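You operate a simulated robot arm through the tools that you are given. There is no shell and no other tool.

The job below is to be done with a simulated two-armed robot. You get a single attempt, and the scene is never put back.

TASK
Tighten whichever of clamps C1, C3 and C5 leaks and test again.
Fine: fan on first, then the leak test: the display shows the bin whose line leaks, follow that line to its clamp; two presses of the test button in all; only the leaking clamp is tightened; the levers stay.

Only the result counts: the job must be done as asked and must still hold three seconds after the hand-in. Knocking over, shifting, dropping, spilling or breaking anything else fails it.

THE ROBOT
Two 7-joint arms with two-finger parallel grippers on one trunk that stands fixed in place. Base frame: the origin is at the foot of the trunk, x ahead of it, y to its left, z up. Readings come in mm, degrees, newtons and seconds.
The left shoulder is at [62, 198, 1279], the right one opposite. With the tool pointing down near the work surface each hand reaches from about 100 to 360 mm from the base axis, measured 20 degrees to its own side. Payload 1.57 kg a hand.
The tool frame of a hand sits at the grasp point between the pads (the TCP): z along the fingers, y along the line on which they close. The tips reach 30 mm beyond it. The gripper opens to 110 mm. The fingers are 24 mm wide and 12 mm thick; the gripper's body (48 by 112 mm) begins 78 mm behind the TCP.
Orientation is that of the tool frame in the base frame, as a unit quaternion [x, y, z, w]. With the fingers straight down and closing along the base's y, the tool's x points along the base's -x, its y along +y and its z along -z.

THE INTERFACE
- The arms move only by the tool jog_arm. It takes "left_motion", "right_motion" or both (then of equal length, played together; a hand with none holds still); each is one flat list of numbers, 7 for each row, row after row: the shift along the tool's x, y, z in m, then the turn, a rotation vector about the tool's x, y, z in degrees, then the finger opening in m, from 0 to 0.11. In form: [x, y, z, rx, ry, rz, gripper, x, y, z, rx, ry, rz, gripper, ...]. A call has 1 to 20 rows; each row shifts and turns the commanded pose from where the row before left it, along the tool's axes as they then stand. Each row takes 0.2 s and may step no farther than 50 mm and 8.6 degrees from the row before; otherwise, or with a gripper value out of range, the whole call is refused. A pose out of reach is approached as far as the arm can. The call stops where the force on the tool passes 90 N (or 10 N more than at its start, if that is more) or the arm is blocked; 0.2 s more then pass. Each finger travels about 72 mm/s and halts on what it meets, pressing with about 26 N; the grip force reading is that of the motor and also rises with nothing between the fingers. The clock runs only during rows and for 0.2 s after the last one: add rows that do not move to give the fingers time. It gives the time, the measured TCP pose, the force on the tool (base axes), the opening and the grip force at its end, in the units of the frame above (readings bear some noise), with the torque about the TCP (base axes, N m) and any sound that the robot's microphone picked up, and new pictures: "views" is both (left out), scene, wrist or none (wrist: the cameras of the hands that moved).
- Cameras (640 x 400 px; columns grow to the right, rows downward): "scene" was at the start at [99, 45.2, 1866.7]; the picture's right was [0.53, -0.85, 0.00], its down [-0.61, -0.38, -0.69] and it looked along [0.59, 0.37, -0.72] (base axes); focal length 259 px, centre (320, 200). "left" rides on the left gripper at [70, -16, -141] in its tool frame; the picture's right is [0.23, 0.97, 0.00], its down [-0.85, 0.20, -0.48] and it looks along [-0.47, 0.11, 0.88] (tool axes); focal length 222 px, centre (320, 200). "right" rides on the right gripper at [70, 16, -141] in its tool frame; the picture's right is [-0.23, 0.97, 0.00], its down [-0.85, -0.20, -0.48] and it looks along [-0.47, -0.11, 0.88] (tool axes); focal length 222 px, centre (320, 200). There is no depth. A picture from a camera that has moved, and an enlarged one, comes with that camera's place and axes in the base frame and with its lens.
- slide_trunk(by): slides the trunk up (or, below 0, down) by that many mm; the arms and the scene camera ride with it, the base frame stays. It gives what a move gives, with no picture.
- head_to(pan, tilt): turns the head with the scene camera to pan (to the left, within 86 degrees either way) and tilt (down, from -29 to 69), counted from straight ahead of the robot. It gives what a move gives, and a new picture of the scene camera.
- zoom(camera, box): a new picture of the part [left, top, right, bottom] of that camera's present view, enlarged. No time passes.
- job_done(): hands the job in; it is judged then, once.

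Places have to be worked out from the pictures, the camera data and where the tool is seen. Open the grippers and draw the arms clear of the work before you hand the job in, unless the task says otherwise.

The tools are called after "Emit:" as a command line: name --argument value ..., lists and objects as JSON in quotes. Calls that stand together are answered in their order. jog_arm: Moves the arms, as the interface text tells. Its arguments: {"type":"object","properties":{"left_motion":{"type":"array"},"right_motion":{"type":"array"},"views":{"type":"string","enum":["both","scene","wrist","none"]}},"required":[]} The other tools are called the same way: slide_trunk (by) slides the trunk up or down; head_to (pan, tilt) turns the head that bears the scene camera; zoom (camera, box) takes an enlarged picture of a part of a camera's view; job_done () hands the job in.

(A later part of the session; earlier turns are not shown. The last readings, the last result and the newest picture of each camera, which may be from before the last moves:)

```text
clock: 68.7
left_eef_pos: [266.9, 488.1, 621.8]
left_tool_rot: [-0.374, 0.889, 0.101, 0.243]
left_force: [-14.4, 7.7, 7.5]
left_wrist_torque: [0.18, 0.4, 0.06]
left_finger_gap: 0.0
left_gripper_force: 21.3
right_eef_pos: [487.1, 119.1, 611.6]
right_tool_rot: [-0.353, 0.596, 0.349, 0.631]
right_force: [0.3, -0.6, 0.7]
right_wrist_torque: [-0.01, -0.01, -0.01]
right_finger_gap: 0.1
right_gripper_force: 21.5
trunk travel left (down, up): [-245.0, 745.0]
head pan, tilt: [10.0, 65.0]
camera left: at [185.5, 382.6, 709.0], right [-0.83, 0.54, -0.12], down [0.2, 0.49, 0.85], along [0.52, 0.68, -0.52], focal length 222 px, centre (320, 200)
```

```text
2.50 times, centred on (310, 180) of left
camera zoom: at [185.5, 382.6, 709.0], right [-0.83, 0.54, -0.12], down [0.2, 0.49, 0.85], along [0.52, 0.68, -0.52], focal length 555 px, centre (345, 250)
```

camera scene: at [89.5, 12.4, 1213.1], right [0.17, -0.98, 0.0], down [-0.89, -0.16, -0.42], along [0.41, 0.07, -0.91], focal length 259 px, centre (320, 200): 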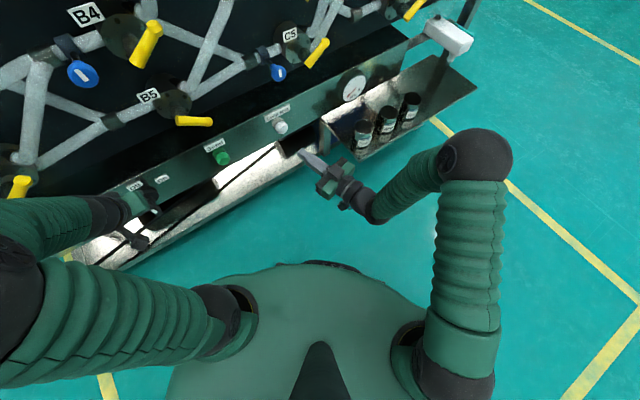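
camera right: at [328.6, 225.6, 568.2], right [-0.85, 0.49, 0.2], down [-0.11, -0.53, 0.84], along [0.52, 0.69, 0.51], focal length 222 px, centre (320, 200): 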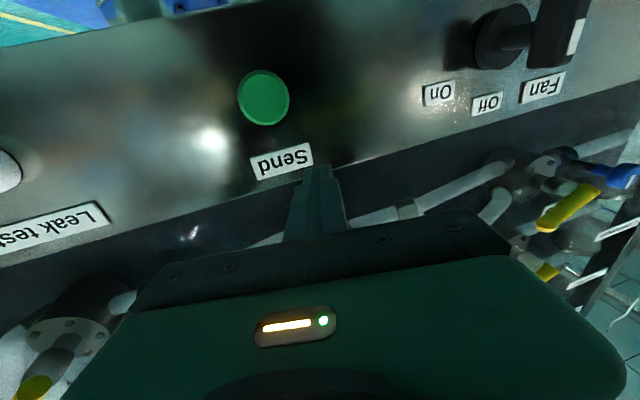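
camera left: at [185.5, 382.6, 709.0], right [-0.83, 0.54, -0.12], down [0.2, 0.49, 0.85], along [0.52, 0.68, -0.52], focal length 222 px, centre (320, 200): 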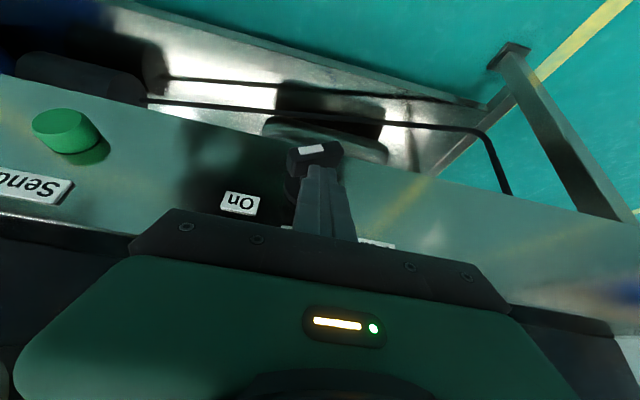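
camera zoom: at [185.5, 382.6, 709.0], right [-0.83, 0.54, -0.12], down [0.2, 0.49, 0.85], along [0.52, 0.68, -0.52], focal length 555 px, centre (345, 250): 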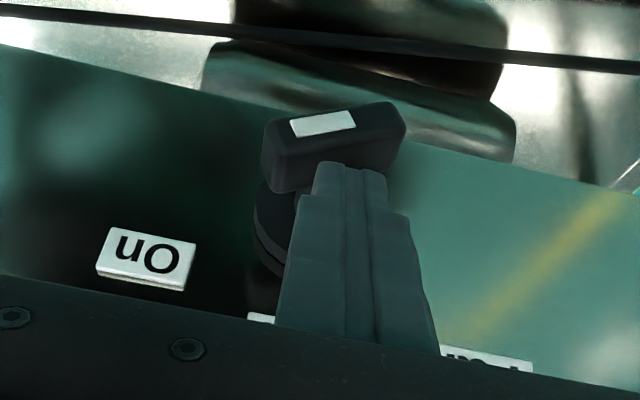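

The force rose to about 18 N and the blade now points toward On, so it has reached its stop. I back the finger off and lift it to see whether the switch stays and whether the display changes.

Emit:
jog_arm --left_motion '[0, 0.006, 0, 0, 0, 0, 0, 0, 0.006, -0.01, 0, 0, 0, 0, 0.004, 0.006, -0.03, 0, 0, 0, 0]' --views "wrist"

Emit:
zoom --camera "left" --box '[220, 80, 400, 240]'

Emit:
head_to --pan 45 --tilt -5

```text
clock: 69.5
left_eef_pos: [237.5, 481.1, 654.1]
left_tool_rot: [-0.373, 0.89, 0.1, 0.241]
left_force: [0.8, 0.1, 0.5]
left_wrist_torque: [-0.01, 0.03, -0.03]
left_finger_gap: 0.1
left_gripper_force: 21.3
right_eef_pos: [489.6, 118.4, 612.6]
right_tool_rot: [-0.352, 0.596, 0.349, 0.632]
right_force: [-0.5, 0.7, -0.5]
right_wrist_torque: [0.02, 0.0, 0.03]
right_finger_gap: 0.1
right_gripper_force: 21.1
trunk travel left (down, up): [-245.0, 745.0]
head pan, tilt: [10.0, 65.0]
camera left: at [156.8, 375.7, 742.0], right [-0.83, 0.54, -0.12], down [0.21, 0.49, 0.84], along [0.52, 0.68, -0.52], focal length 222 px, centre (320, 200)
```

left: 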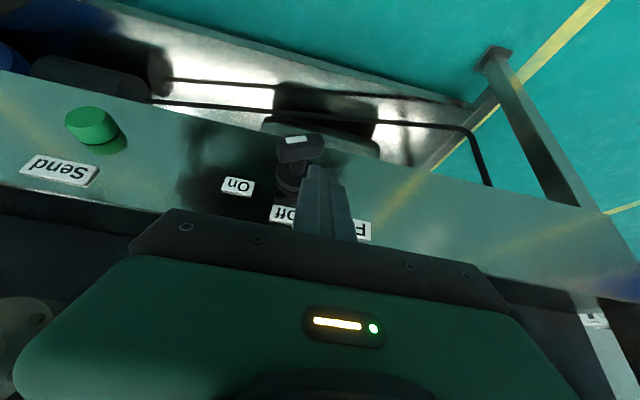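

```text
2.50 times, centred on (310, 160) of left
camera zoom: at [156.8, 375.7, 742.0], right [-0.83, 0.54, -0.12], down [0.21, 0.49, 0.84], along [0.52, 0.68, -0.52], focal length 555 px, centre (345, 300)
```

zoom: 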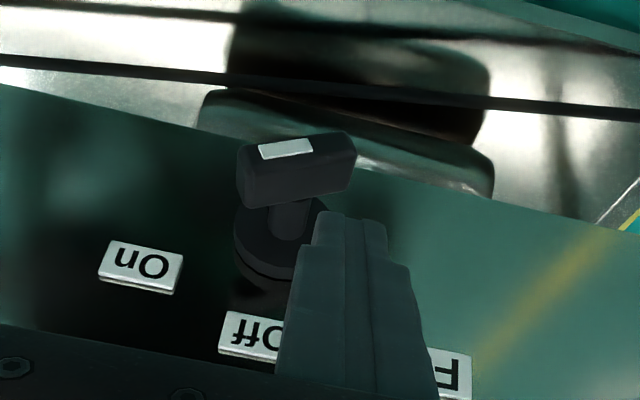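

```text
clock: 70.9
left_eef_pos: [237.8, 480.7, 655.8]
left_tool_rot: [-0.373, 0.89, 0.1, 0.242]
left_force: [0.1, -0.3, 0.6]
left_wrist_torque: [-0.03, 0.01, 0.03]
left_finger_gap: 0.0
left_gripper_force: 21.3
right_eef_pos: [488.9, 118.1, 611.7]
right_tool_rot: [-0.353, 0.596, 0.349, 0.632]
right_force: [-0.1, 0.0, -0.2]
right_wrist_torque: [0.02, 0.0, -0.01]
right_finger_gap: 0.0
right_gripper_force: 21.0
trunk travel left (down, up): [-245.0, 745.0]
head pan, tilt: [45.0, -5.0]
camera scene: at [91.8, 64.0, 1316.7], right [0.71, -0.71, 0.0], down [0.06, 0.06, -1.0], along [0.7, 0.7, 0.08], focal length 259 px, centre (320, 200)
```

scene: 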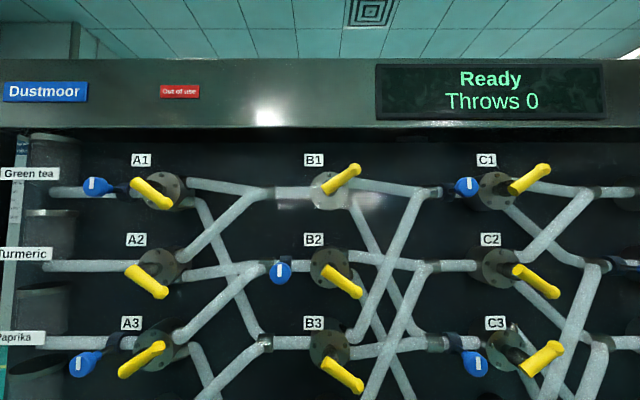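

The switch stayed at On, pointing about 65° clockwise, and the display still reads "Ready / Throws 0". I look at the pressure gauge and switch to confirm the fan is running.

Emit:
head_to --pan 25 --tilt 45

Emit:
zoom --camera "scene" --box '[260, 180, 460, 305]'

```text
clock: 72.0
left_eef_pos: [237.8, 482.1, 655.2]
left_tool_rot: [-0.372, 0.89, 0.1, 0.242]
left_force: [-0.4, 0.1, 0.0]
left_wrist_torque: [0.0, -0.02, 0.01]
left_finger_gap: 0.1
left_gripper_force: 21.3
right_eef_pos: [490.0, 118.4, 611.9]
right_tool_rot: [-0.353, 0.596, 0.348, 0.632]
right_force: [0.9, -0.2, 0.1]
right_wrist_torque: [-0.04, -0.01, 0.02]
right_finger_gap: 0.0
right_gripper_force: 21.3
trunk travel left (down, up): [-245.0, 745.0]
head pan, tilt: [25.0, 45.0]
camera scene: at [103.5, 36.5, 1238.1], right [0.42, -0.91, 0.0], down [-0.64, -0.3, -0.71], along [0.64, 0.3, -0.71], focal length 259 px, centre (320, 200)
```

scene: 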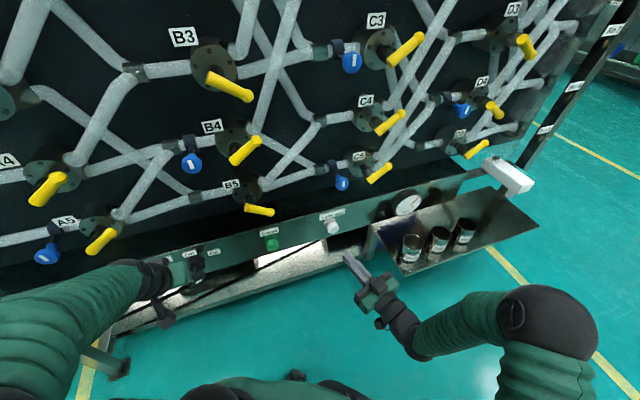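

```text
3.20 times, centred on (360, 242) of scene
camera zoom: at [103.5, 36.5, 1238.1], right [0.42, -0.91, 0.0], down [-0.64, -0.3, -0.71], along [0.64, 0.3, -0.71], focal length 828 px, centre (192, 64)
```

zoom: 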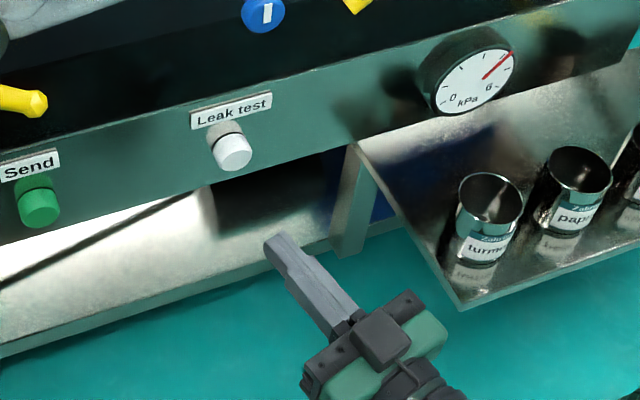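

The gauge has risen from 0 to about 5 kPa, so the fan is on. Next is the leak test button: I check it with the right wrist camera, which is now close to it.

Emit:
zoom --camera "right" --box '[0, 0, 640, 400]'

```text
1.00 times, centred on (320, 200) of right (not enlarged: the box is as wide or as high as the picture)
camera zoom: at [407.0, 5.7, 536.2], right [-0.85, 0.49, 0.2], down [-0.11, -0.53, 0.84], along [0.52, 0.69, 0.5], focal length 222 px, centre (320, 200)
```

zoom: 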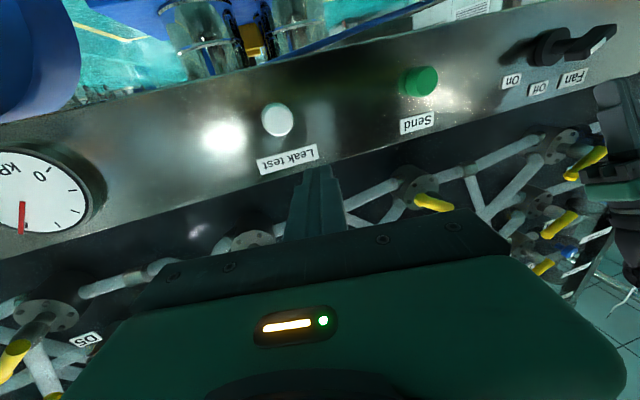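

The leak button is at s≈276, z≈582, front n≈570–575. I square the right hand to the panel and bring the closed fingertips to about 20 mm in front of it.

Emit:
jog_arm --right_motion '[0, 0, 0, 7, 1.2, 0.85, 0, 0, 0, 0, 7, 1.2, 0.85, 0, 0.01, -0.0036, 0.03, 0, 0, 0, 0, 0.01, -0.0036, 0.03, 0, 0, 0, 0, 0.01, -0.0036, 0.03, 0, 0, 0, 0]' --views "both"

```text
clock: 73.2
left_eef_pos: [238.2, 481.8, 654.0]
left_tool_rot: [-0.373, 0.89, 0.1, 0.242]
left_force: [-0.5, -0.5, 1.2]
left_wrist_torque: [-0.02, 0.01, -0.01]
left_finger_gap: 0.0
left_gripper_force: 21.3
right_eef_pos: [560.4, 175.0, 580.5]
right_tool_rot: [-0.271, 0.653, 0.274, 0.652]
right_force: [0.2, 0.5, -0.6]
right_wrist_torque: [-0.02, -0.02, -0.02]
right_finger_gap: 0.0
right_gripper_force: 21.0
trunk travel left (down, up): [-245.0, 745.0]
head pan, tilt: [25.0, 45.0]
camera scene: at [104.0, 37.3, 1238.0], right [0.42, -0.91, 0.0], down [-0.64, -0.3, -0.71], along [0.64, 0.3, -0.71], focal length 259 px, centre (320, 200)
camera right: at [449.8, 85.8, 511.7], right [-0.69, 0.68, 0.23], down [-0.19, -0.48, 0.85], along [0.7, 0.55, 0.47], focal length 222 px, centre (320, 200)
```

scene: 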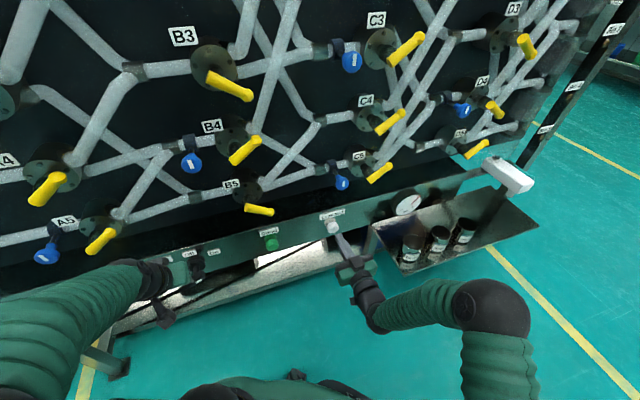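
right: 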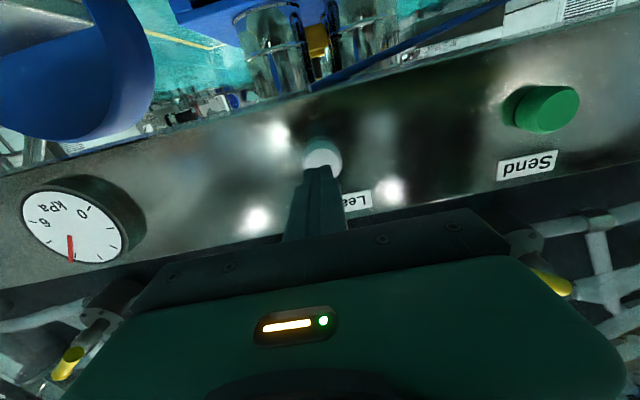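

The fingertips are lined up on the button centre. I advance 15 mm in small steps and watch the force.

Emit:
jog_arm --right_motion '[0, 0, 0.005, 0, 0, 0, 0, 0, 0, 0.005, 0, 0, 0, 0, 0, 0, 0.005, 0, 0, 0, 0]' --views "wrist"

Emit:
zoom --camera "right" --box '[260, 100, 400, 220]'

```text
clock: 74.0
left_eef_pos: [237.4, 481.5, 654.5]
left_tool_rot: [-0.373, 0.89, 0.1, 0.241]
left_force: [0.2, 1.0, -0.7]
left_wrist_torque: [0.0, -0.01, 0.04]
left_finger_gap: 0.1
left_gripper_force: 20.9
right_eef_pos: [571.0, 187.0, 582.2]
right_tool_rot: [-0.271, 0.653, 0.275, 0.652]
right_force: [0.4, 1.0, -0.1]
right_wrist_torque: [0.01, 0.02, -0.02]
right_finger_gap: 0.4
right_gripper_force: 21.0
trunk travel left (down, up): [-245.0, 745.0]
head pan, tilt: [25.0, 45.0]
camera right: at [459.8, 96.6, 512.3], right [-0.69, 0.68, 0.23], down [-0.19, -0.49, 0.85], along [0.69, 0.55, 0.47], focal length 222 px, centre (320, 200)
```

right: 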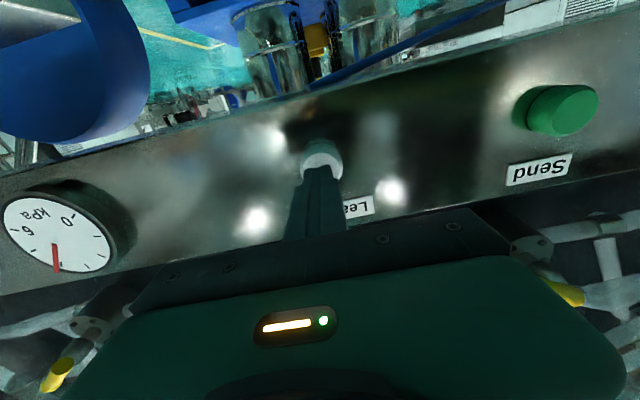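

```text
3.33 times, centred on (330, 160) of right
camera zoom: at [459.8, 96.6, 512.3], right [-0.69, 0.68, 0.23], down [-0.19, -0.49, 0.85], along [0.69, 0.55, 0.47], focal length 740 px, centre (287, 333)
```

zoom: 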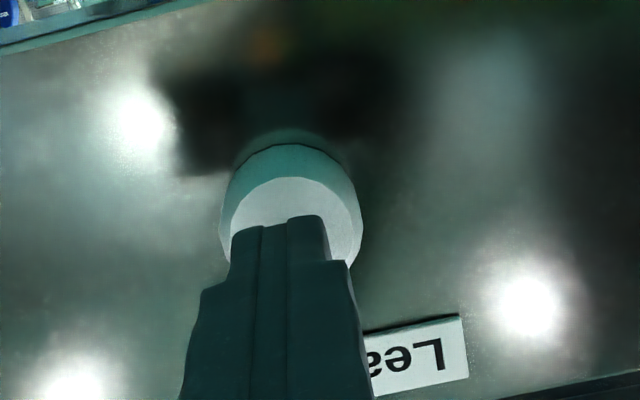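

Still no contact, with the tip at n≈564. I continue in 3 mm steps.

Emit:
jog_arm --right_motion '[0, 0, 0.003, 0, 0, 0, 0, 0, 0, 0.003, 0, 0, 0, 0]' --views "none"

```text
clock: 74.7
left_eef_pos: [238.6, 480.5, 655.1]
left_tool_rot: [-0.373, 0.89, 0.099, 0.242]
left_force: [0.8, -0.6, -0.1]
left_wrist_torque: [0.03, -0.01, -0.01]
left_finger_gap: 0.0
left_gripper_force: 21.6
right_eef_pos: [574.3, 190.6, 581.1]
right_tool_rot: [-0.272, 0.652, 0.275, 0.652]
right_force: [0.9, -0.2, 0.4]
right_wrist_torque: [-0.03, 0.0, -0.02]
right_finger_gap: 0.0
right_gripper_force: 21.3
trunk travel left (down, up): [-245.0, 745.0]
head pan, tilt: [25.0, 45.0]
```

No contact yet at tip n≈569. Two more 3 mm steps.

Emit:
jog_arm --right_motion '[0, 0, 0.003, 0, 0, 0, 0, 0, 0, 0.003, 0, 0, 0, 0]' --views "wrist"

Emit:
zoom --camera "right" --box '[260, 100, 400, 220]'

```text
clock: 75.2
left_eef_pos: [237.4, 482.2, 654.9]
left_tool_rot: [-0.372, 0.891, 0.099, 0.241]
left_force: [-0.1, -0.2, -0.3]
left_wrist_torque: [0.0, 0.01, 0.0]
left_finger_gap: 0.1
left_gripper_force: 21.5
right_eef_pos: [579.5, 193.4, 580.7]
right_tool_rot: [-0.271, 0.652, 0.275, 0.652]
right_force: [-1.5, -1.1, 0.6]
right_wrist_torque: [0.02, 0.01, 0.02]
right_finger_gap: 0.1
right_gripper_force: 21.4
trunk travel left (down, up): [-245.0, 745.0]
head pan, tilt: [25.0, 45.0]
camera right: at [468.3, 104.6, 512.2], right [-0.69, 0.68, 0.23], down [-0.19, -0.48, 0.85], along [0.69, 0.55, 0.47], focal length 222 px, centre (320, 200)
```

right: 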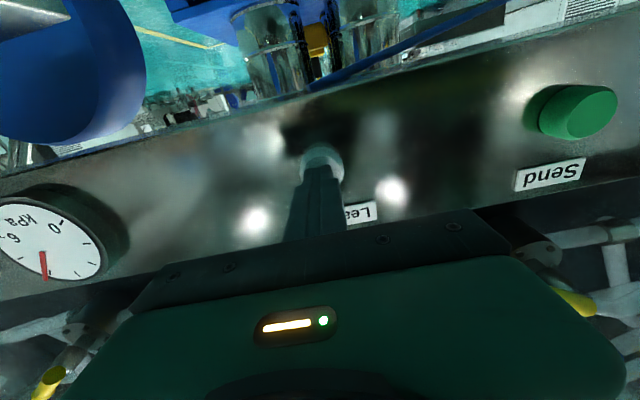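

```text
3.33 times, centred on (330, 160) of right
camera zoom: at [468.3, 104.6, 512.2], right [-0.69, 0.68, 0.23], down [-0.19, -0.48, 0.85], along [0.69, 0.55, 0.47], focal length 740 px, centre (287, 333)
```

zoom: 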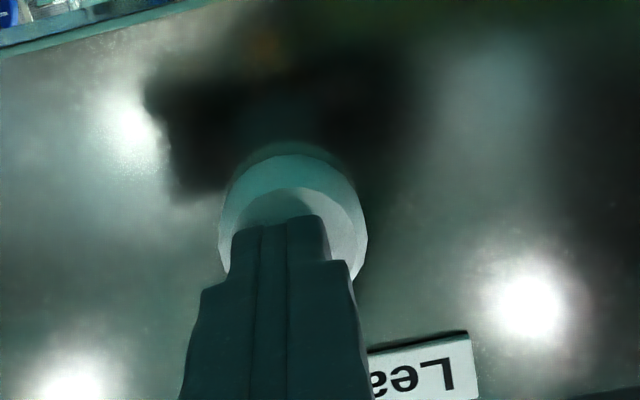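

The fingertips are just touching the button (about 2 N). I press in with two more 3 mm steps.

Emit:
jog_arm --right_motion '[0, 0, 0.003, 0, 0, 0, 0, 0, 0, 0.003, 0, 0, 0, 0]' --views "none"

```text
clock: 75.8
left_eef_pos: [239.3, 481.5, 654.9]
left_tool_rot: [-0.372, 0.89, 0.099, 0.242]
left_force: [0.2, -0.1, 0.2]
left_wrist_torque: [0.01, 0.01, -0.01]
left_finger_gap: 0.0
left_gripper_force: 21.3
right_eef_pos: [583.3, 199.4, 580.9]
right_tool_rot: [-0.271, 0.652, 0.276, 0.652]
right_force: [-4.2, -4.1, 0.4]
right_wrist_torque: [-0.04, -0.06, -0.02]
right_finger_gap: 0.1
right_gripper_force: 21.3
trunk travel left (down, up): [-245.0, 745.0]
head pan, tilt: [25.0, 45.0]
heard: click
```

I heard a click, so the button registered. I withdraw the fingertips straight back and look at the display.

Emit:
jog_arm --right_motion '[0, 0, -0.02, 0, 0, 0, 0, 0, 0, -0.03, 0, 0, 0, 0, 0, 0, -0.03, 0, 0, 0, 0]' --views "none"

Emit:
head_to --pan 30 --tilt -8

```text
clock: 76.7
left_eef_pos: [237.5, 482.0, 655.0]
left_tool_rot: [-0.373, 0.89, 0.1, 0.243]
left_force: [0.3, 0.4, -0.9]
left_wrist_torque: [0.0, 0.01, 0.0]
left_finger_gap: 0.3
left_gripper_force: 21.2
right_eef_pos: [527.7, 142.6, 582.6]
right_tool_rot: [-0.272, 0.652, 0.276, 0.652]
right_force: [-0.1, -0.3, -0.1]
right_wrist_torque: [-0.01, 0.02, 0.02]
right_finger_gap: 0.0
right_gripper_force: 21.3
trunk travel left (down, up): [-245.0, 745.0]
head pan, tilt: [25.0, 45.0]
```

```text
clock: 77.9
left_eef_pos: [236.6, 481.2, 654.5]
left_tool_rot: [-0.373, 0.89, 0.1, 0.242]
left_force: [0.1, 0.3, 0.4]
left_wrist_torque: [-0.01, -0.02, 0.01]
left_finger_gap: 0.1
left_gripper_force: 21.2
right_eef_pos: [527.5, 142.1, 580.8]
right_tool_rot: [-0.272, 0.652, 0.276, 0.651]
right_force: [0.7, 0.3, -0.1]
right_wrist_torque: [0.0, 0.02, 0.03]
right_finger_gap: 0.0
right_gripper_force: 21.5
trunk travel left (down, up): [-245.0, 745.0]
head pan, tilt: [30.0, -8.0]
camera scene: at [104.1, 45.3, 1321.2], right [0.5, -0.87, 0.0], down [0.12, 0.07, -0.99], along [0.86, 0.5, 0.14], focal length 259 px, centre (320, 200)
```

scene: 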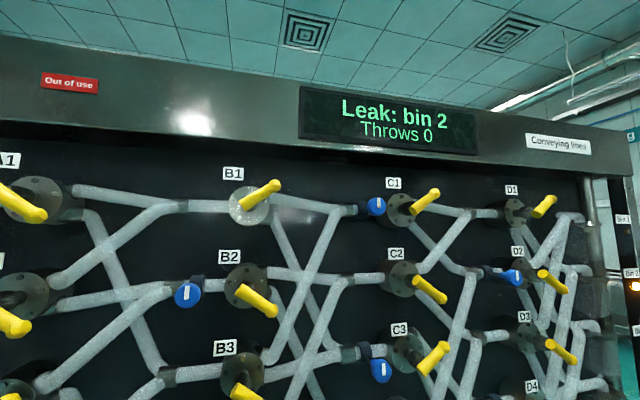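

The display reads "Leak: bin 2". Now I trace bin 2's line back, starting with close views of the D column and the bins.

Emit:
head_to --pan 18 --tilt 15

Emit:
zoom --camera "scene" --box '[320, 20, 560, 170]'

Emit:
zoom --camera "scene" --box '[320, 120, 560, 270]'

Emit:
zoom --camera "scene" --box '[400, 40, 560, 140]'

```text
clock: 78.7
left_eef_pos: [237.6, 482.1, 654.4]
left_tool_rot: [-0.372, 0.891, 0.099, 0.241]
left_force: [0.2, 0.5, 0.1]
left_wrist_torque: [-0.03, 0.01, -0.02]
left_finger_gap: 0.0
left_gripper_force: 21.3
right_eef_pos: [527.1, 143.1, 581.1]
right_tool_rot: [-0.271, 0.653, 0.275, 0.652]
right_force: [0.3, 0.3, 0.5]
right_wrist_torque: [0.0, 0.01, -0.01]
right_finger_gap: 0.0
right_gripper_force: 21.3
trunk travel left (down, up): [-245.0, 745.0]
head pan, tilt: [18.0, 15.0]
camera scene: at [118.7, 31.3, 1284.9], right [0.31, -0.95, 0.0], down [-0.25, -0.08, -0.97], along [0.92, 0.3, -0.26], focal length 259 px, centre (320, 200)
```

scene: 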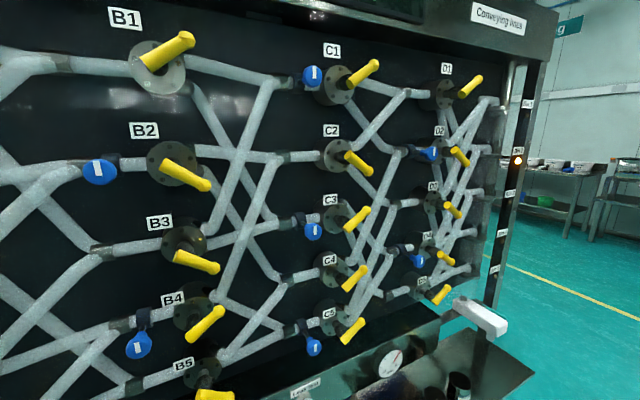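

```text
2.67 times, centred on (440, 95) of scene
camera zoom: at [118.7, 31.3, 1284.9], right [0.31, -0.95, 0.0], down [-0.25, -0.08, -0.97], along [0.92, 0.3, -0.26], focal length 690 px, centre (0, 480)
```

zoom: 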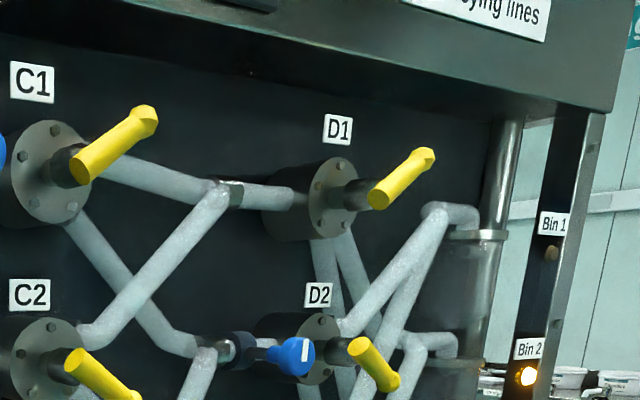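

```text
2.67 times, centred on (440, 195) of scene
camera zoom: at [118.7, 31.3, 1284.9], right [0.31, -0.95, 0.0], down [-0.25, -0.08, -0.97], along [0.92, 0.3, -0.26], focal length 690 px, centre (0, 213)
```

zoom: 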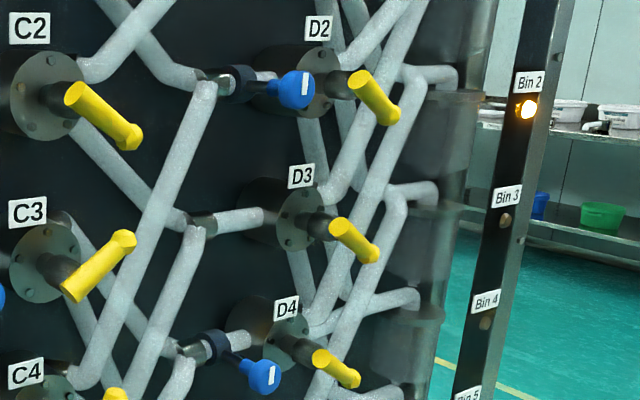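

```text
4.00 times, centred on (480, 90) of scene
camera zoom: at [118.7, 31.3, 1284.9], right [0.31, -0.95, 0.0], down [-0.25, -0.08, -0.97], along [0.92, 0.3, -0.26], focal length 1036 px, centre (-320, 640)
```

zoom: 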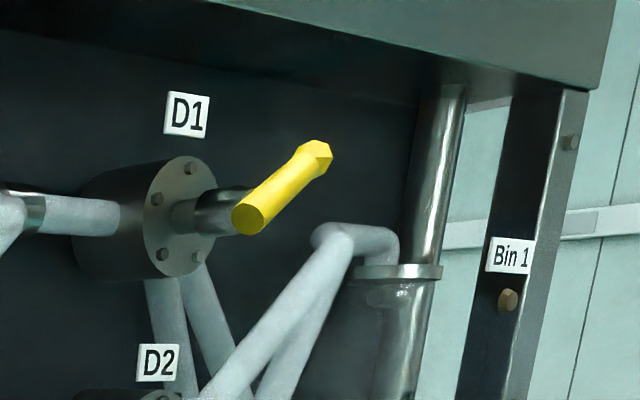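

The lamp at Bin 2 is lit. I take larger zooms of the C–D crossing and the D–bin pipes to trace them.

Emit:
zoom --camera "scene" --box '[330, 130, 450, 220]'

Emit:
zoom --camera "scene" --box '[330, 190, 450, 280]'

Emit:
zoom --camera "scene" --box '[330, 250, 450, 340]'

Emit:
zoom --camera "scene" --box '[420, 80, 520, 160]'

Emit:
zoom --camera "scene" --box '[420, 140, 520, 220]'

Emit:
zoom --camera "scene" --box '[410, 210, 510, 310]'

```text
4.44 times, centred on (390, 175) of scene
camera zoom: at [118.7, 31.3, 1284.9], right [0.31, -0.95, 0.0], down [-0.25, -0.08, -0.97], along [0.92, 0.3, -0.26], focal length 1151 px, centre (9, 311)
```

zoom: 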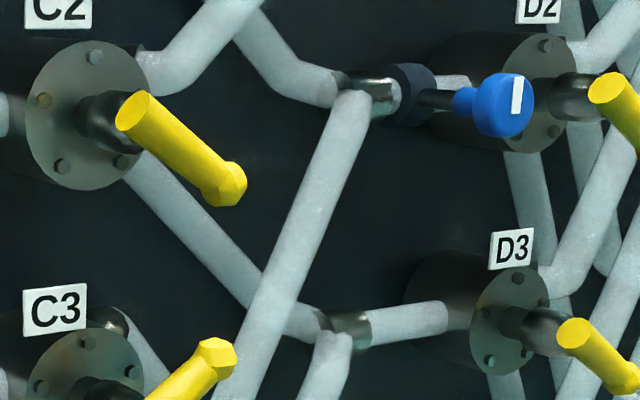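

```text
4.44 times, centred on (390, 235) of scene
camera zoom: at [118.7, 31.3, 1284.9], right [0.31, -0.95, 0.0], down [-0.25, -0.08, -0.97], along [0.92, 0.3, -0.26], focal length 1151 px, centre (9, 44)
```

zoom: 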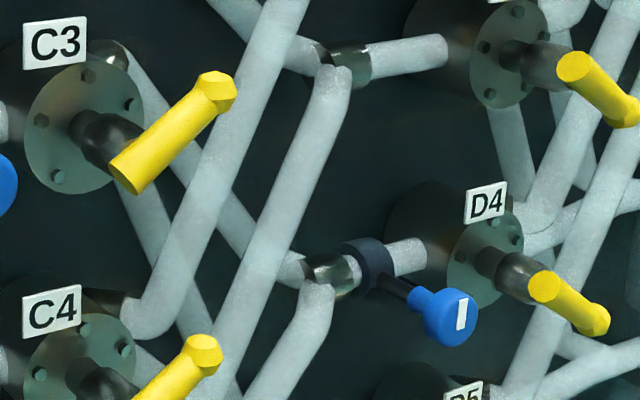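

```text
4.44 times, centred on (390, 295) of scene
camera zoom: at [118.7, 31.3, 1284.9], right [0.31, -0.95, 0.0], down [-0.25, -0.08, -0.97], along [0.92, 0.3, -0.26], focal length 1151 px, centre (9, -222)
```

zoom: 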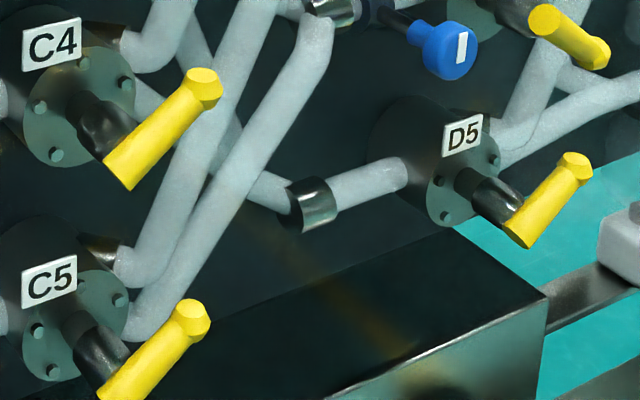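

```text
5.00 times, centred on (470, 120) of scene
camera zoom: at [118.7, 31.3, 1284.9], right [0.31, -0.95, 0.0], down [-0.25, -0.08, -0.97], along [0.92, 0.3, -0.26], focal length 1294 px, centre (-430, 600)
```

zoom: 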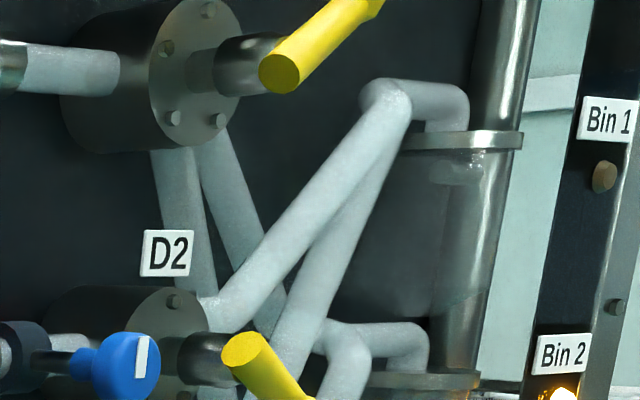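

```text
5.00 times, centred on (470, 180) of scene
camera zoom: at [118.7, 31.3, 1284.9], right [0.31, -0.95, 0.0], down [-0.25, -0.08, -0.97], along [0.92, 0.3, -0.26], focal length 1294 px, centre (-430, 300)
```

zoom: 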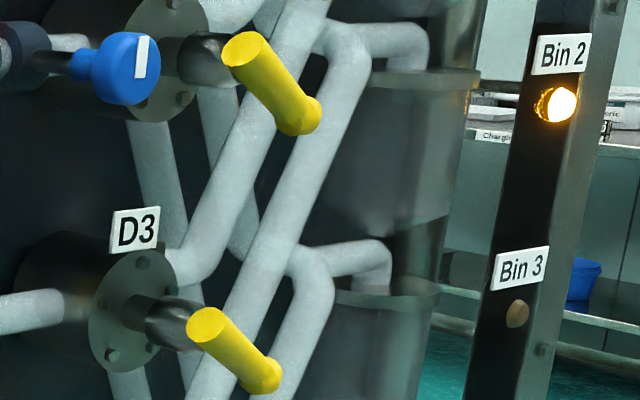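

```text
4.00 times, centred on (460, 260) of scene
camera zoom: at [118.7, 31.3, 1284.9], right [0.31, -0.95, 0.0], down [-0.25, -0.08, -0.97], along [0.92, 0.3, -0.26], focal length 1036 px, centre (-240, -40)
```

zoom: 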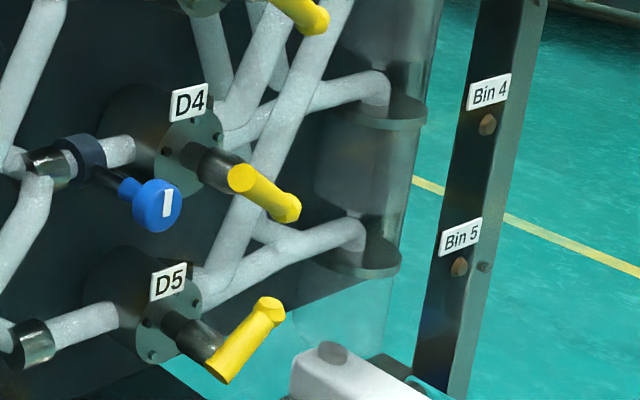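

Tracing the pipes gives D1 → bin 2 or a lower bin and D4 → bin 2 or 4, with C1 → D1/D2 and C5 → D3/D4. Which path is live depends on how the levers select outlets. I saw papers on the wall that might explain this, so I look at them.

Emit:
head_to --pan 86 --tilt 5

Emit:
zoom --camera "scene" --box '[200, 0, 400, 200]'

Emit:
zoom --camera "scene" --box '[0, 0, 200, 200]'

```text
clock: 80.1
left_eef_pos: [239.4, 481.3, 654.1]
left_tool_rot: [-0.373, 0.89, 0.1, 0.242]
left_force: [0.1, 0.2, -0.1]
left_wrist_torque: [-0.01, -0.04, -0.03]
left_finger_gap: 0.1
left_gripper_force: 21.7
right_eef_pos: [527.0, 142.5, 582.4]
right_tool_rot: [-0.271, 0.653, 0.274, 0.652]
right_force: [0.7, 0.6, 0.4]
right_wrist_torque: [-0.02, -0.01, 0.01]
right_finger_gap: 0.0
right_gripper_force: 21.4
trunk travel left (down, up): [-245.0, 745.0]
head pan, tilt: [85.9, 5.0]
camera scene: at [36.4, 94.1, 1301.1], right [1.0, -0.07, 0.0], down [-0.01, -0.09, -1.0], along [0.07, 0.99, -0.09], focal length 259 px, centre (320, 200)
```

scene: 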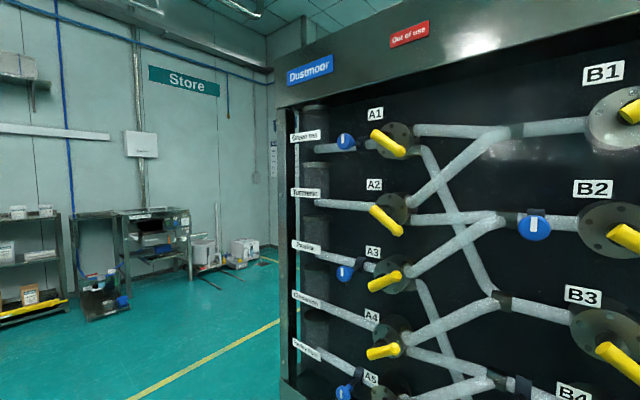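

```text
2.00 times, centred on (300, 100) of scene
camera zoom: at [36.4, 94.1, 1301.1], right [1.0, -0.07, 0.0], down [-0.01, -0.09, -1.0], along [0.07, 0.99, -0.09], focal length 518 px, centre (360, 400)
```

zoom: 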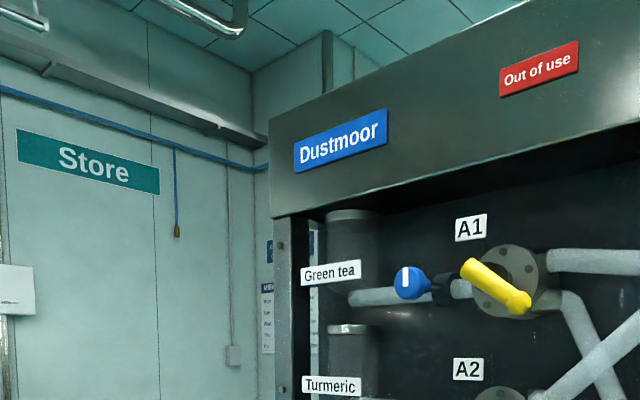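

```text
2.00 times, centred on (100, 100) of scene
camera zoom: at [36.4, 94.1, 1301.1], right [1.0, -0.07, 0.0], down [-0.01, -0.09, -1.0], along [0.07, 0.99, -0.09], focal length 518 px, centre (760, 400)
```

zoom: 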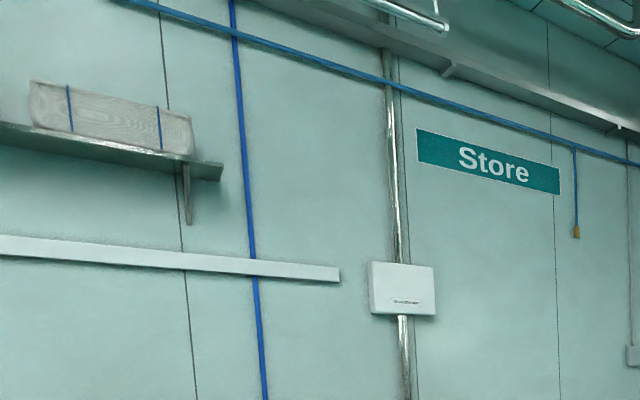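

The papers are only a weekly rota, so no lever key. Let me re-check the D-to-bin pipes and look closely at clamps C1, C3 and C5 for any visible difference.

Emit:
head_to --pan 28 --tilt 5

Emit:
zoom --camera "scene" --box '[340, 100, 460, 180]'

Emit:
zoom --camera "scene" --box '[340, 230, 460, 320]'

Emit:
zoom --camera "scene" --box '[340, 310, 460, 400]'

Emit:
zoom --camera "scene" --box '[470, 120, 600, 220]'

Emit:
zoom --camera "scene" --box '[470, 200, 600, 300]'

```text
clock: 81.4
left_eef_pos: [238.5, 483.1, 654.5]
left_tool_rot: [-0.373, 0.89, 0.1, 0.242]
left_force: [0.1, 0.3, 0.0]
left_wrist_torque: [0.03, 0.02, 0.03]
left_finger_gap: 0.0
left_gripper_force: 21.5
right_eef_pos: [527.1, 143.4, 581.6]
right_tool_rot: [-0.272, 0.653, 0.275, 0.652]
right_force: [-0.3, -1.1, -0.2]
right_wrist_torque: [0.0, -0.01, 0.0]
right_finger_gap: 0.1
right_gripper_force: 21.5
trunk travel left (down, up): [-245.0, 745.0]
head pan, tilt: [28.0, 5.0]
camera scene: at [111.0, 45.6, 1301.1], right [0.47, -0.88, 0.0], down [-0.08, -0.04, -1.0], along [0.88, 0.47, -0.09], focal length 259 px, centre (320, 200)
```

scene: 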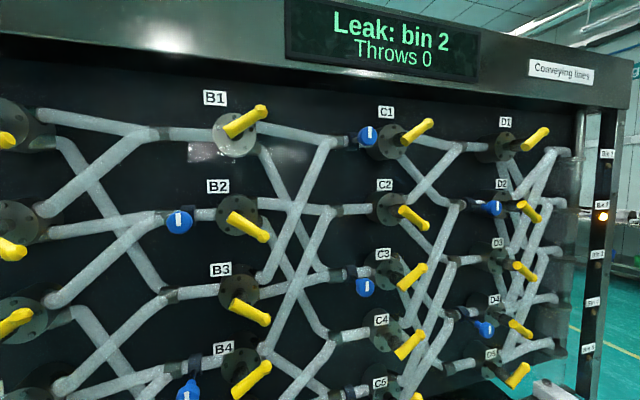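

```text
5.00 times, centred on (400, 140) of scene
camera zoom: at [111.0, 45.6, 1301.1], right [0.47, -0.88, 0.0], down [-0.08, -0.04, -1.0], along [0.88, 0.47, -0.09], focal length 1294 px, centre (-80, 500)
```

zoom: 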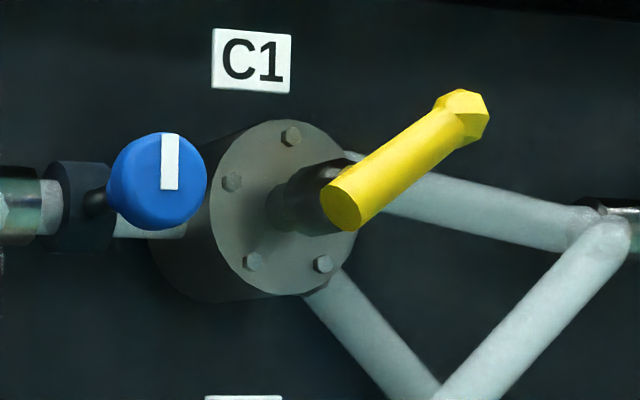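

```text
4.44 times, centred on (400, 275) of scene
camera zoom: at [111.0, 45.6, 1301.1], right [0.47, -0.88, 0.0], down [-0.08, -0.04, -1.0], along [0.88, 0.47, -0.09], focal length 1151 px, centre (-36, -133)
```

zoom: 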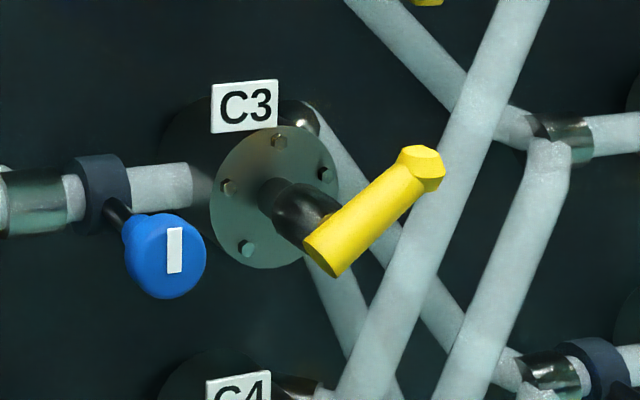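

```text
4.44 times, centred on (400, 355) of scene
camera zoom: at [111.0, 45.6, 1301.1], right [0.47, -0.88, 0.0], down [-0.08, -0.04, -1.0], along [0.88, 0.47, -0.09], focal length 1151 px, centre (-36, -489)
```

zoom: 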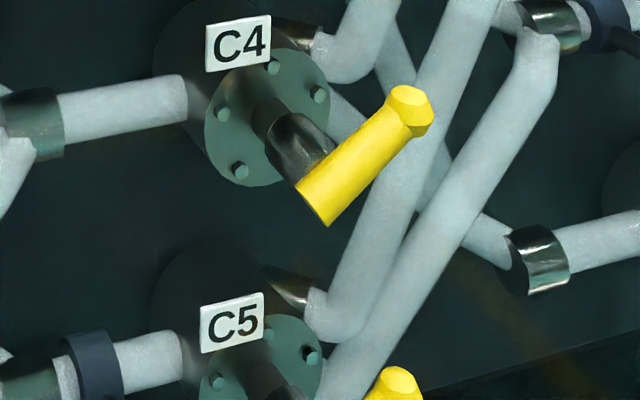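

```text
4.00 times, centred on (535, 170) of scene
camera zoom: at [111.0, 45.6, 1301.1], right [0.47, -0.88, 0.0], down [-0.08, -0.04, -1.0], along [0.88, 0.47, -0.09], focal length 1036 px, centre (-540, 320)
```

zoom: 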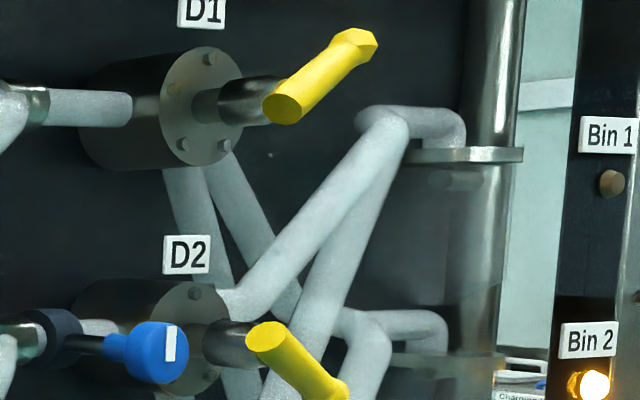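

```text
4.00 times, centred on (535, 250) of scene
camera zoom: at [111.0, 45.6, 1301.1], right [0.47, -0.88, 0.0], down [-0.08, -0.04, -1.0], along [0.88, 0.47, -0.09], focal length 1036 px, centre (-540, 0)
```

zoom: 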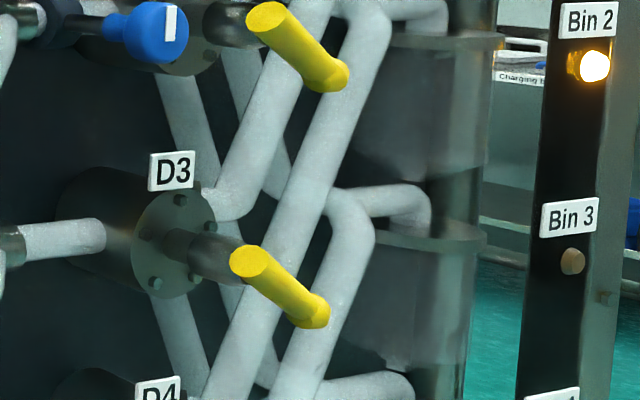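

Reading the pipes: D1's upper outlet goes to bin 2, D1 is fed by C1's upper outlet, and both levers point up at those outlets. The other feed to bin 2 (D4's upper outlet) has its lever down, toward bin 4. So the leaking line runs through clamp C1. I back both hands off and raise the trunk.

Emit:
jog_arm --left_motion '[0.0138, 0, -0.0081, 0, 7.5, 0, 0, 0.0148, 0, -0.0061, 0, 7.5, 0, 0, 0.0155, 0, -0.0041, 0, 7.5, 0, 0, 0.0159, 0, -0.0021, 0, 7.5, 0, 0]' --right_motion '[0, 0, -0.008, 0, 0, 0, 0, 0, 0, -0.008, 0, 0, 0, 0, 0, 0, -0.008, 0, 0, 0, 0, 0, 0, -0.008, 0, 0, 0, 0]' --views "scene"

```text
clock: 82.4
left_eef_pos: [193.8, 436.5, 654.5]
left_tool_rot: [-0.386, 0.922, 0.0, 0.003]
left_force: [-0.3, 0.1, 0.6]
left_wrist_torque: [0.03, -0.01, 0.0]
left_finger_gap: 0.1
left_gripper_force: 21.3
right_eef_pos: [504.7, 118.8, 581.4]
right_tool_rot: [-0.272, 0.652, 0.275, 0.652]
right_force: [0.4, 0.1, 1.3]
right_wrist_torque: [0.01, 0.04, 0.0]
right_finger_gap: 0.0
right_gripper_force: 20.7
trunk travel left (down, up): [-245.0, 745.0]
head pan, tilt: [28.0, 5.0]
camera scene: at [111.3, 45.8, 1301.0], right [0.47, -0.88, 0.0], down [-0.08, -0.04, -1.0], along [0.88, 0.47, -0.09], focal length 259 px, centre (320, 200)
```

scene: 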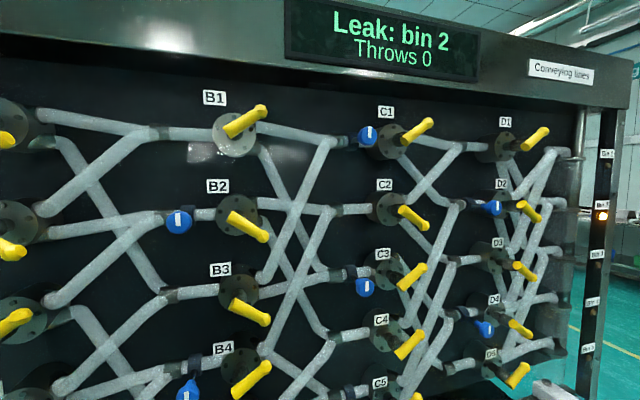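

Both hands are clear (n≈447 left, n≈439 right). I raise the trunk in two stages, pausing part-way to verify D1's outlets from higher up.

Emit:
slide_trunk --by 350

Emit:
head_to --pan 22 --tilt 25

Emit:
zoom --camera "scene" --box '[400, 100, 560, 220]'

Emit:
zoom --camera "scene" --box '[280, 90, 440, 210]'

```text
clock: 85.8
left_eef_pos: [193.8, 437.1, 1003.7]
left_tool_rot: [-0.386, 0.922, 0.0, 0.003]
left_force: [-0.2, -0.9, -0.4]
left_wrist_torque: [0.0, -0.02, 0.01]
left_finger_gap: 0.0
left_gripper_force: 21.3
right_eef_pos: [504.0, 118.6, 931.3]
right_tool_rot: [-0.272, 0.653, 0.275, 0.652]
right_force: [0.5, 0.0, 0.0]
right_wrist_torque: [0.0, -0.03, -0.04]
right_finger_gap: 0.1
right_gripper_force: 21.4
trunk travel left (down, up): [-595.0, 395.0]
head pan, tilt: [28.0, 5.0]
```

```text
clock: 86.7
left_eef_pos: [194.5, 437.0, 1004.1]
left_tool_rot: [-0.386, 0.922, -0.001, 0.003]
left_force: [0.1, 0.8, -0.2]
left_wrist_torque: [-0.02, 0.0, 0.0]
left_finger_gap: 0.0
left_gripper_force: 21.1
right_eef_pos: [505.6, 120.6, 930.8]
right_tool_rot: [-0.271, 0.652, 0.275, 0.652]
right_force: [-0.7, -0.2, 0.0]
right_wrist_torque: [-0.02, -0.03, -0.04]
right_finger_gap: 0.0
right_gripper_force: 21.0
trunk travel left (down, up): [-595.0, 395.0]
head pan, tilt: [22.0, 25.0]
camera scene: at [115.9, 37.4, 1618.7], right [0.38, -0.93, 0.0], down [-0.39, -0.16, -0.91], along [0.84, 0.34, -0.42], focal length 259 px, centre (320, 200)
```

scene: 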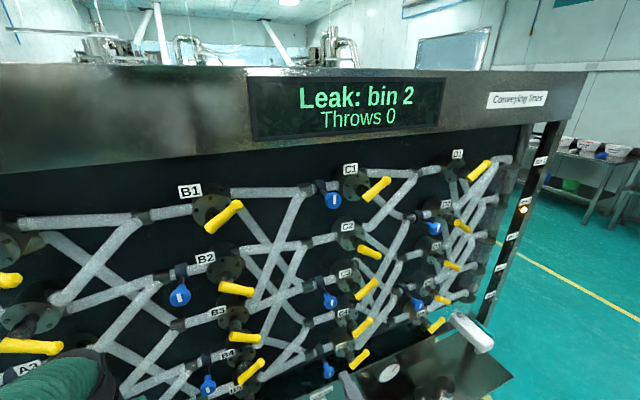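

```text
3.33 times, centred on (480, 160) of scene
camera zoom: at [115.9, 37.4, 1618.7], right [0.38, -0.93, 0.0], down [-0.39, -0.16, -0.91], along [0.84, 0.34, -0.42], focal length 863 px, centre (-213, 333)
```

zoom: 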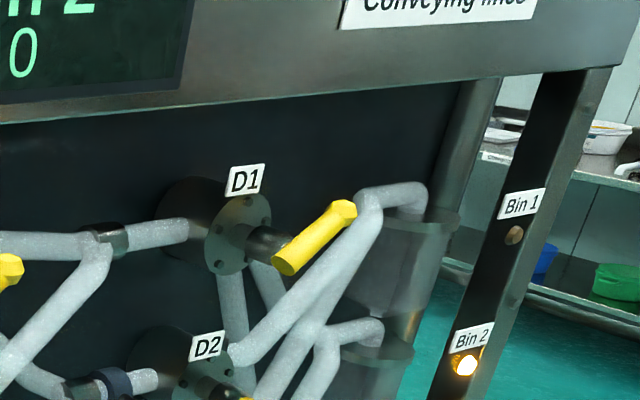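

```text
3.33 times, centred on (360, 150) of scene
camera zoom: at [115.9, 37.4, 1618.7], right [0.38, -0.93, 0.0], down [-0.39, -0.16, -0.91], along [0.84, 0.34, -0.42], focal length 863 px, centre (187, 367)
```

zoom: 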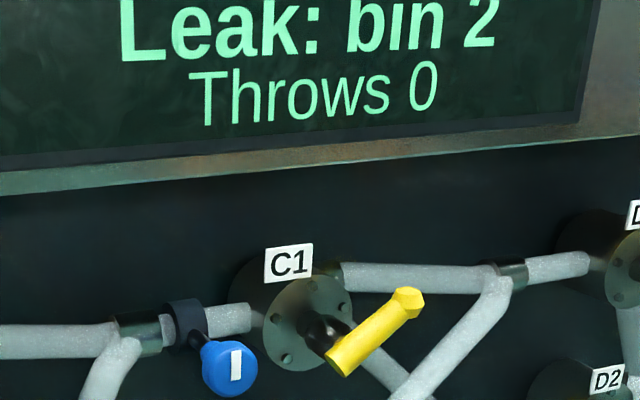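

The display still shows bin 2, and the C1 upper outlet clearly runs to D1. Before touching a clamp I want D1's and D4's outlets seen from the front, so I move the right hand sideways in front of the D column and use its camera.

Emit:
jog_arm --right_motion '[0, -0.045, -0.005, 0, 0, 0, 0, 0, -0.045, -0.005, 0, 0, 0, 0, 0, -0.045, -0.005, 0, 0, 0, 0, 0, -0.045, -0.005, 0, 0, 0, 0, 0, -0.045, -0.005, 0, 0, 0, 0]' --views "wrist"

```text
clock: 87.8
left_eef_pos: [193.5, 435.3, 1004.3]
left_tool_rot: [-0.385, 0.923, 0.0, 0.004]
left_force: [0.5, -0.3, -0.1]
left_wrist_torque: [0.02, 0.01, -0.01]
left_finger_gap: 0.1
left_gripper_force: 20.8
right_eef_pos: [648.4, -57.7, 930.7]
right_tool_rot: [-0.271, 0.653, 0.276, 0.651]
right_force: [-0.2, -0.7, -0.7]
right_wrist_torque: [0.0, 0.01, 0.0]
right_finger_gap: 0.3
right_gripper_force: 21.8
trunk travel left (down, up): [-595.0, 395.0]
head pan, tilt: [22.0, 25.0]
camera right: at [537.6, -148.1, 860.7], right [-0.69, 0.68, 0.23], down [-0.19, -0.49, 0.85], along [0.7, 0.55, 0.47], focal length 222 px, centre (320, 200)
```

right: 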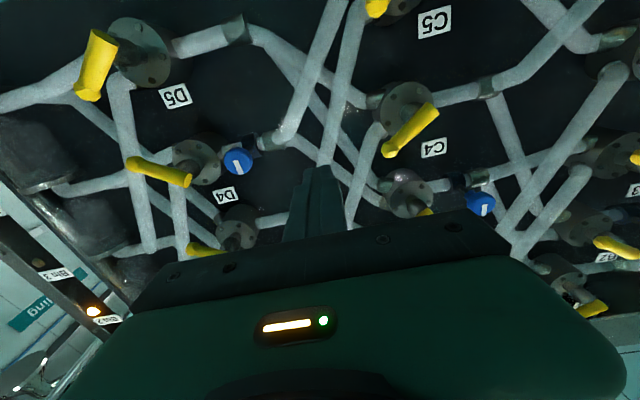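

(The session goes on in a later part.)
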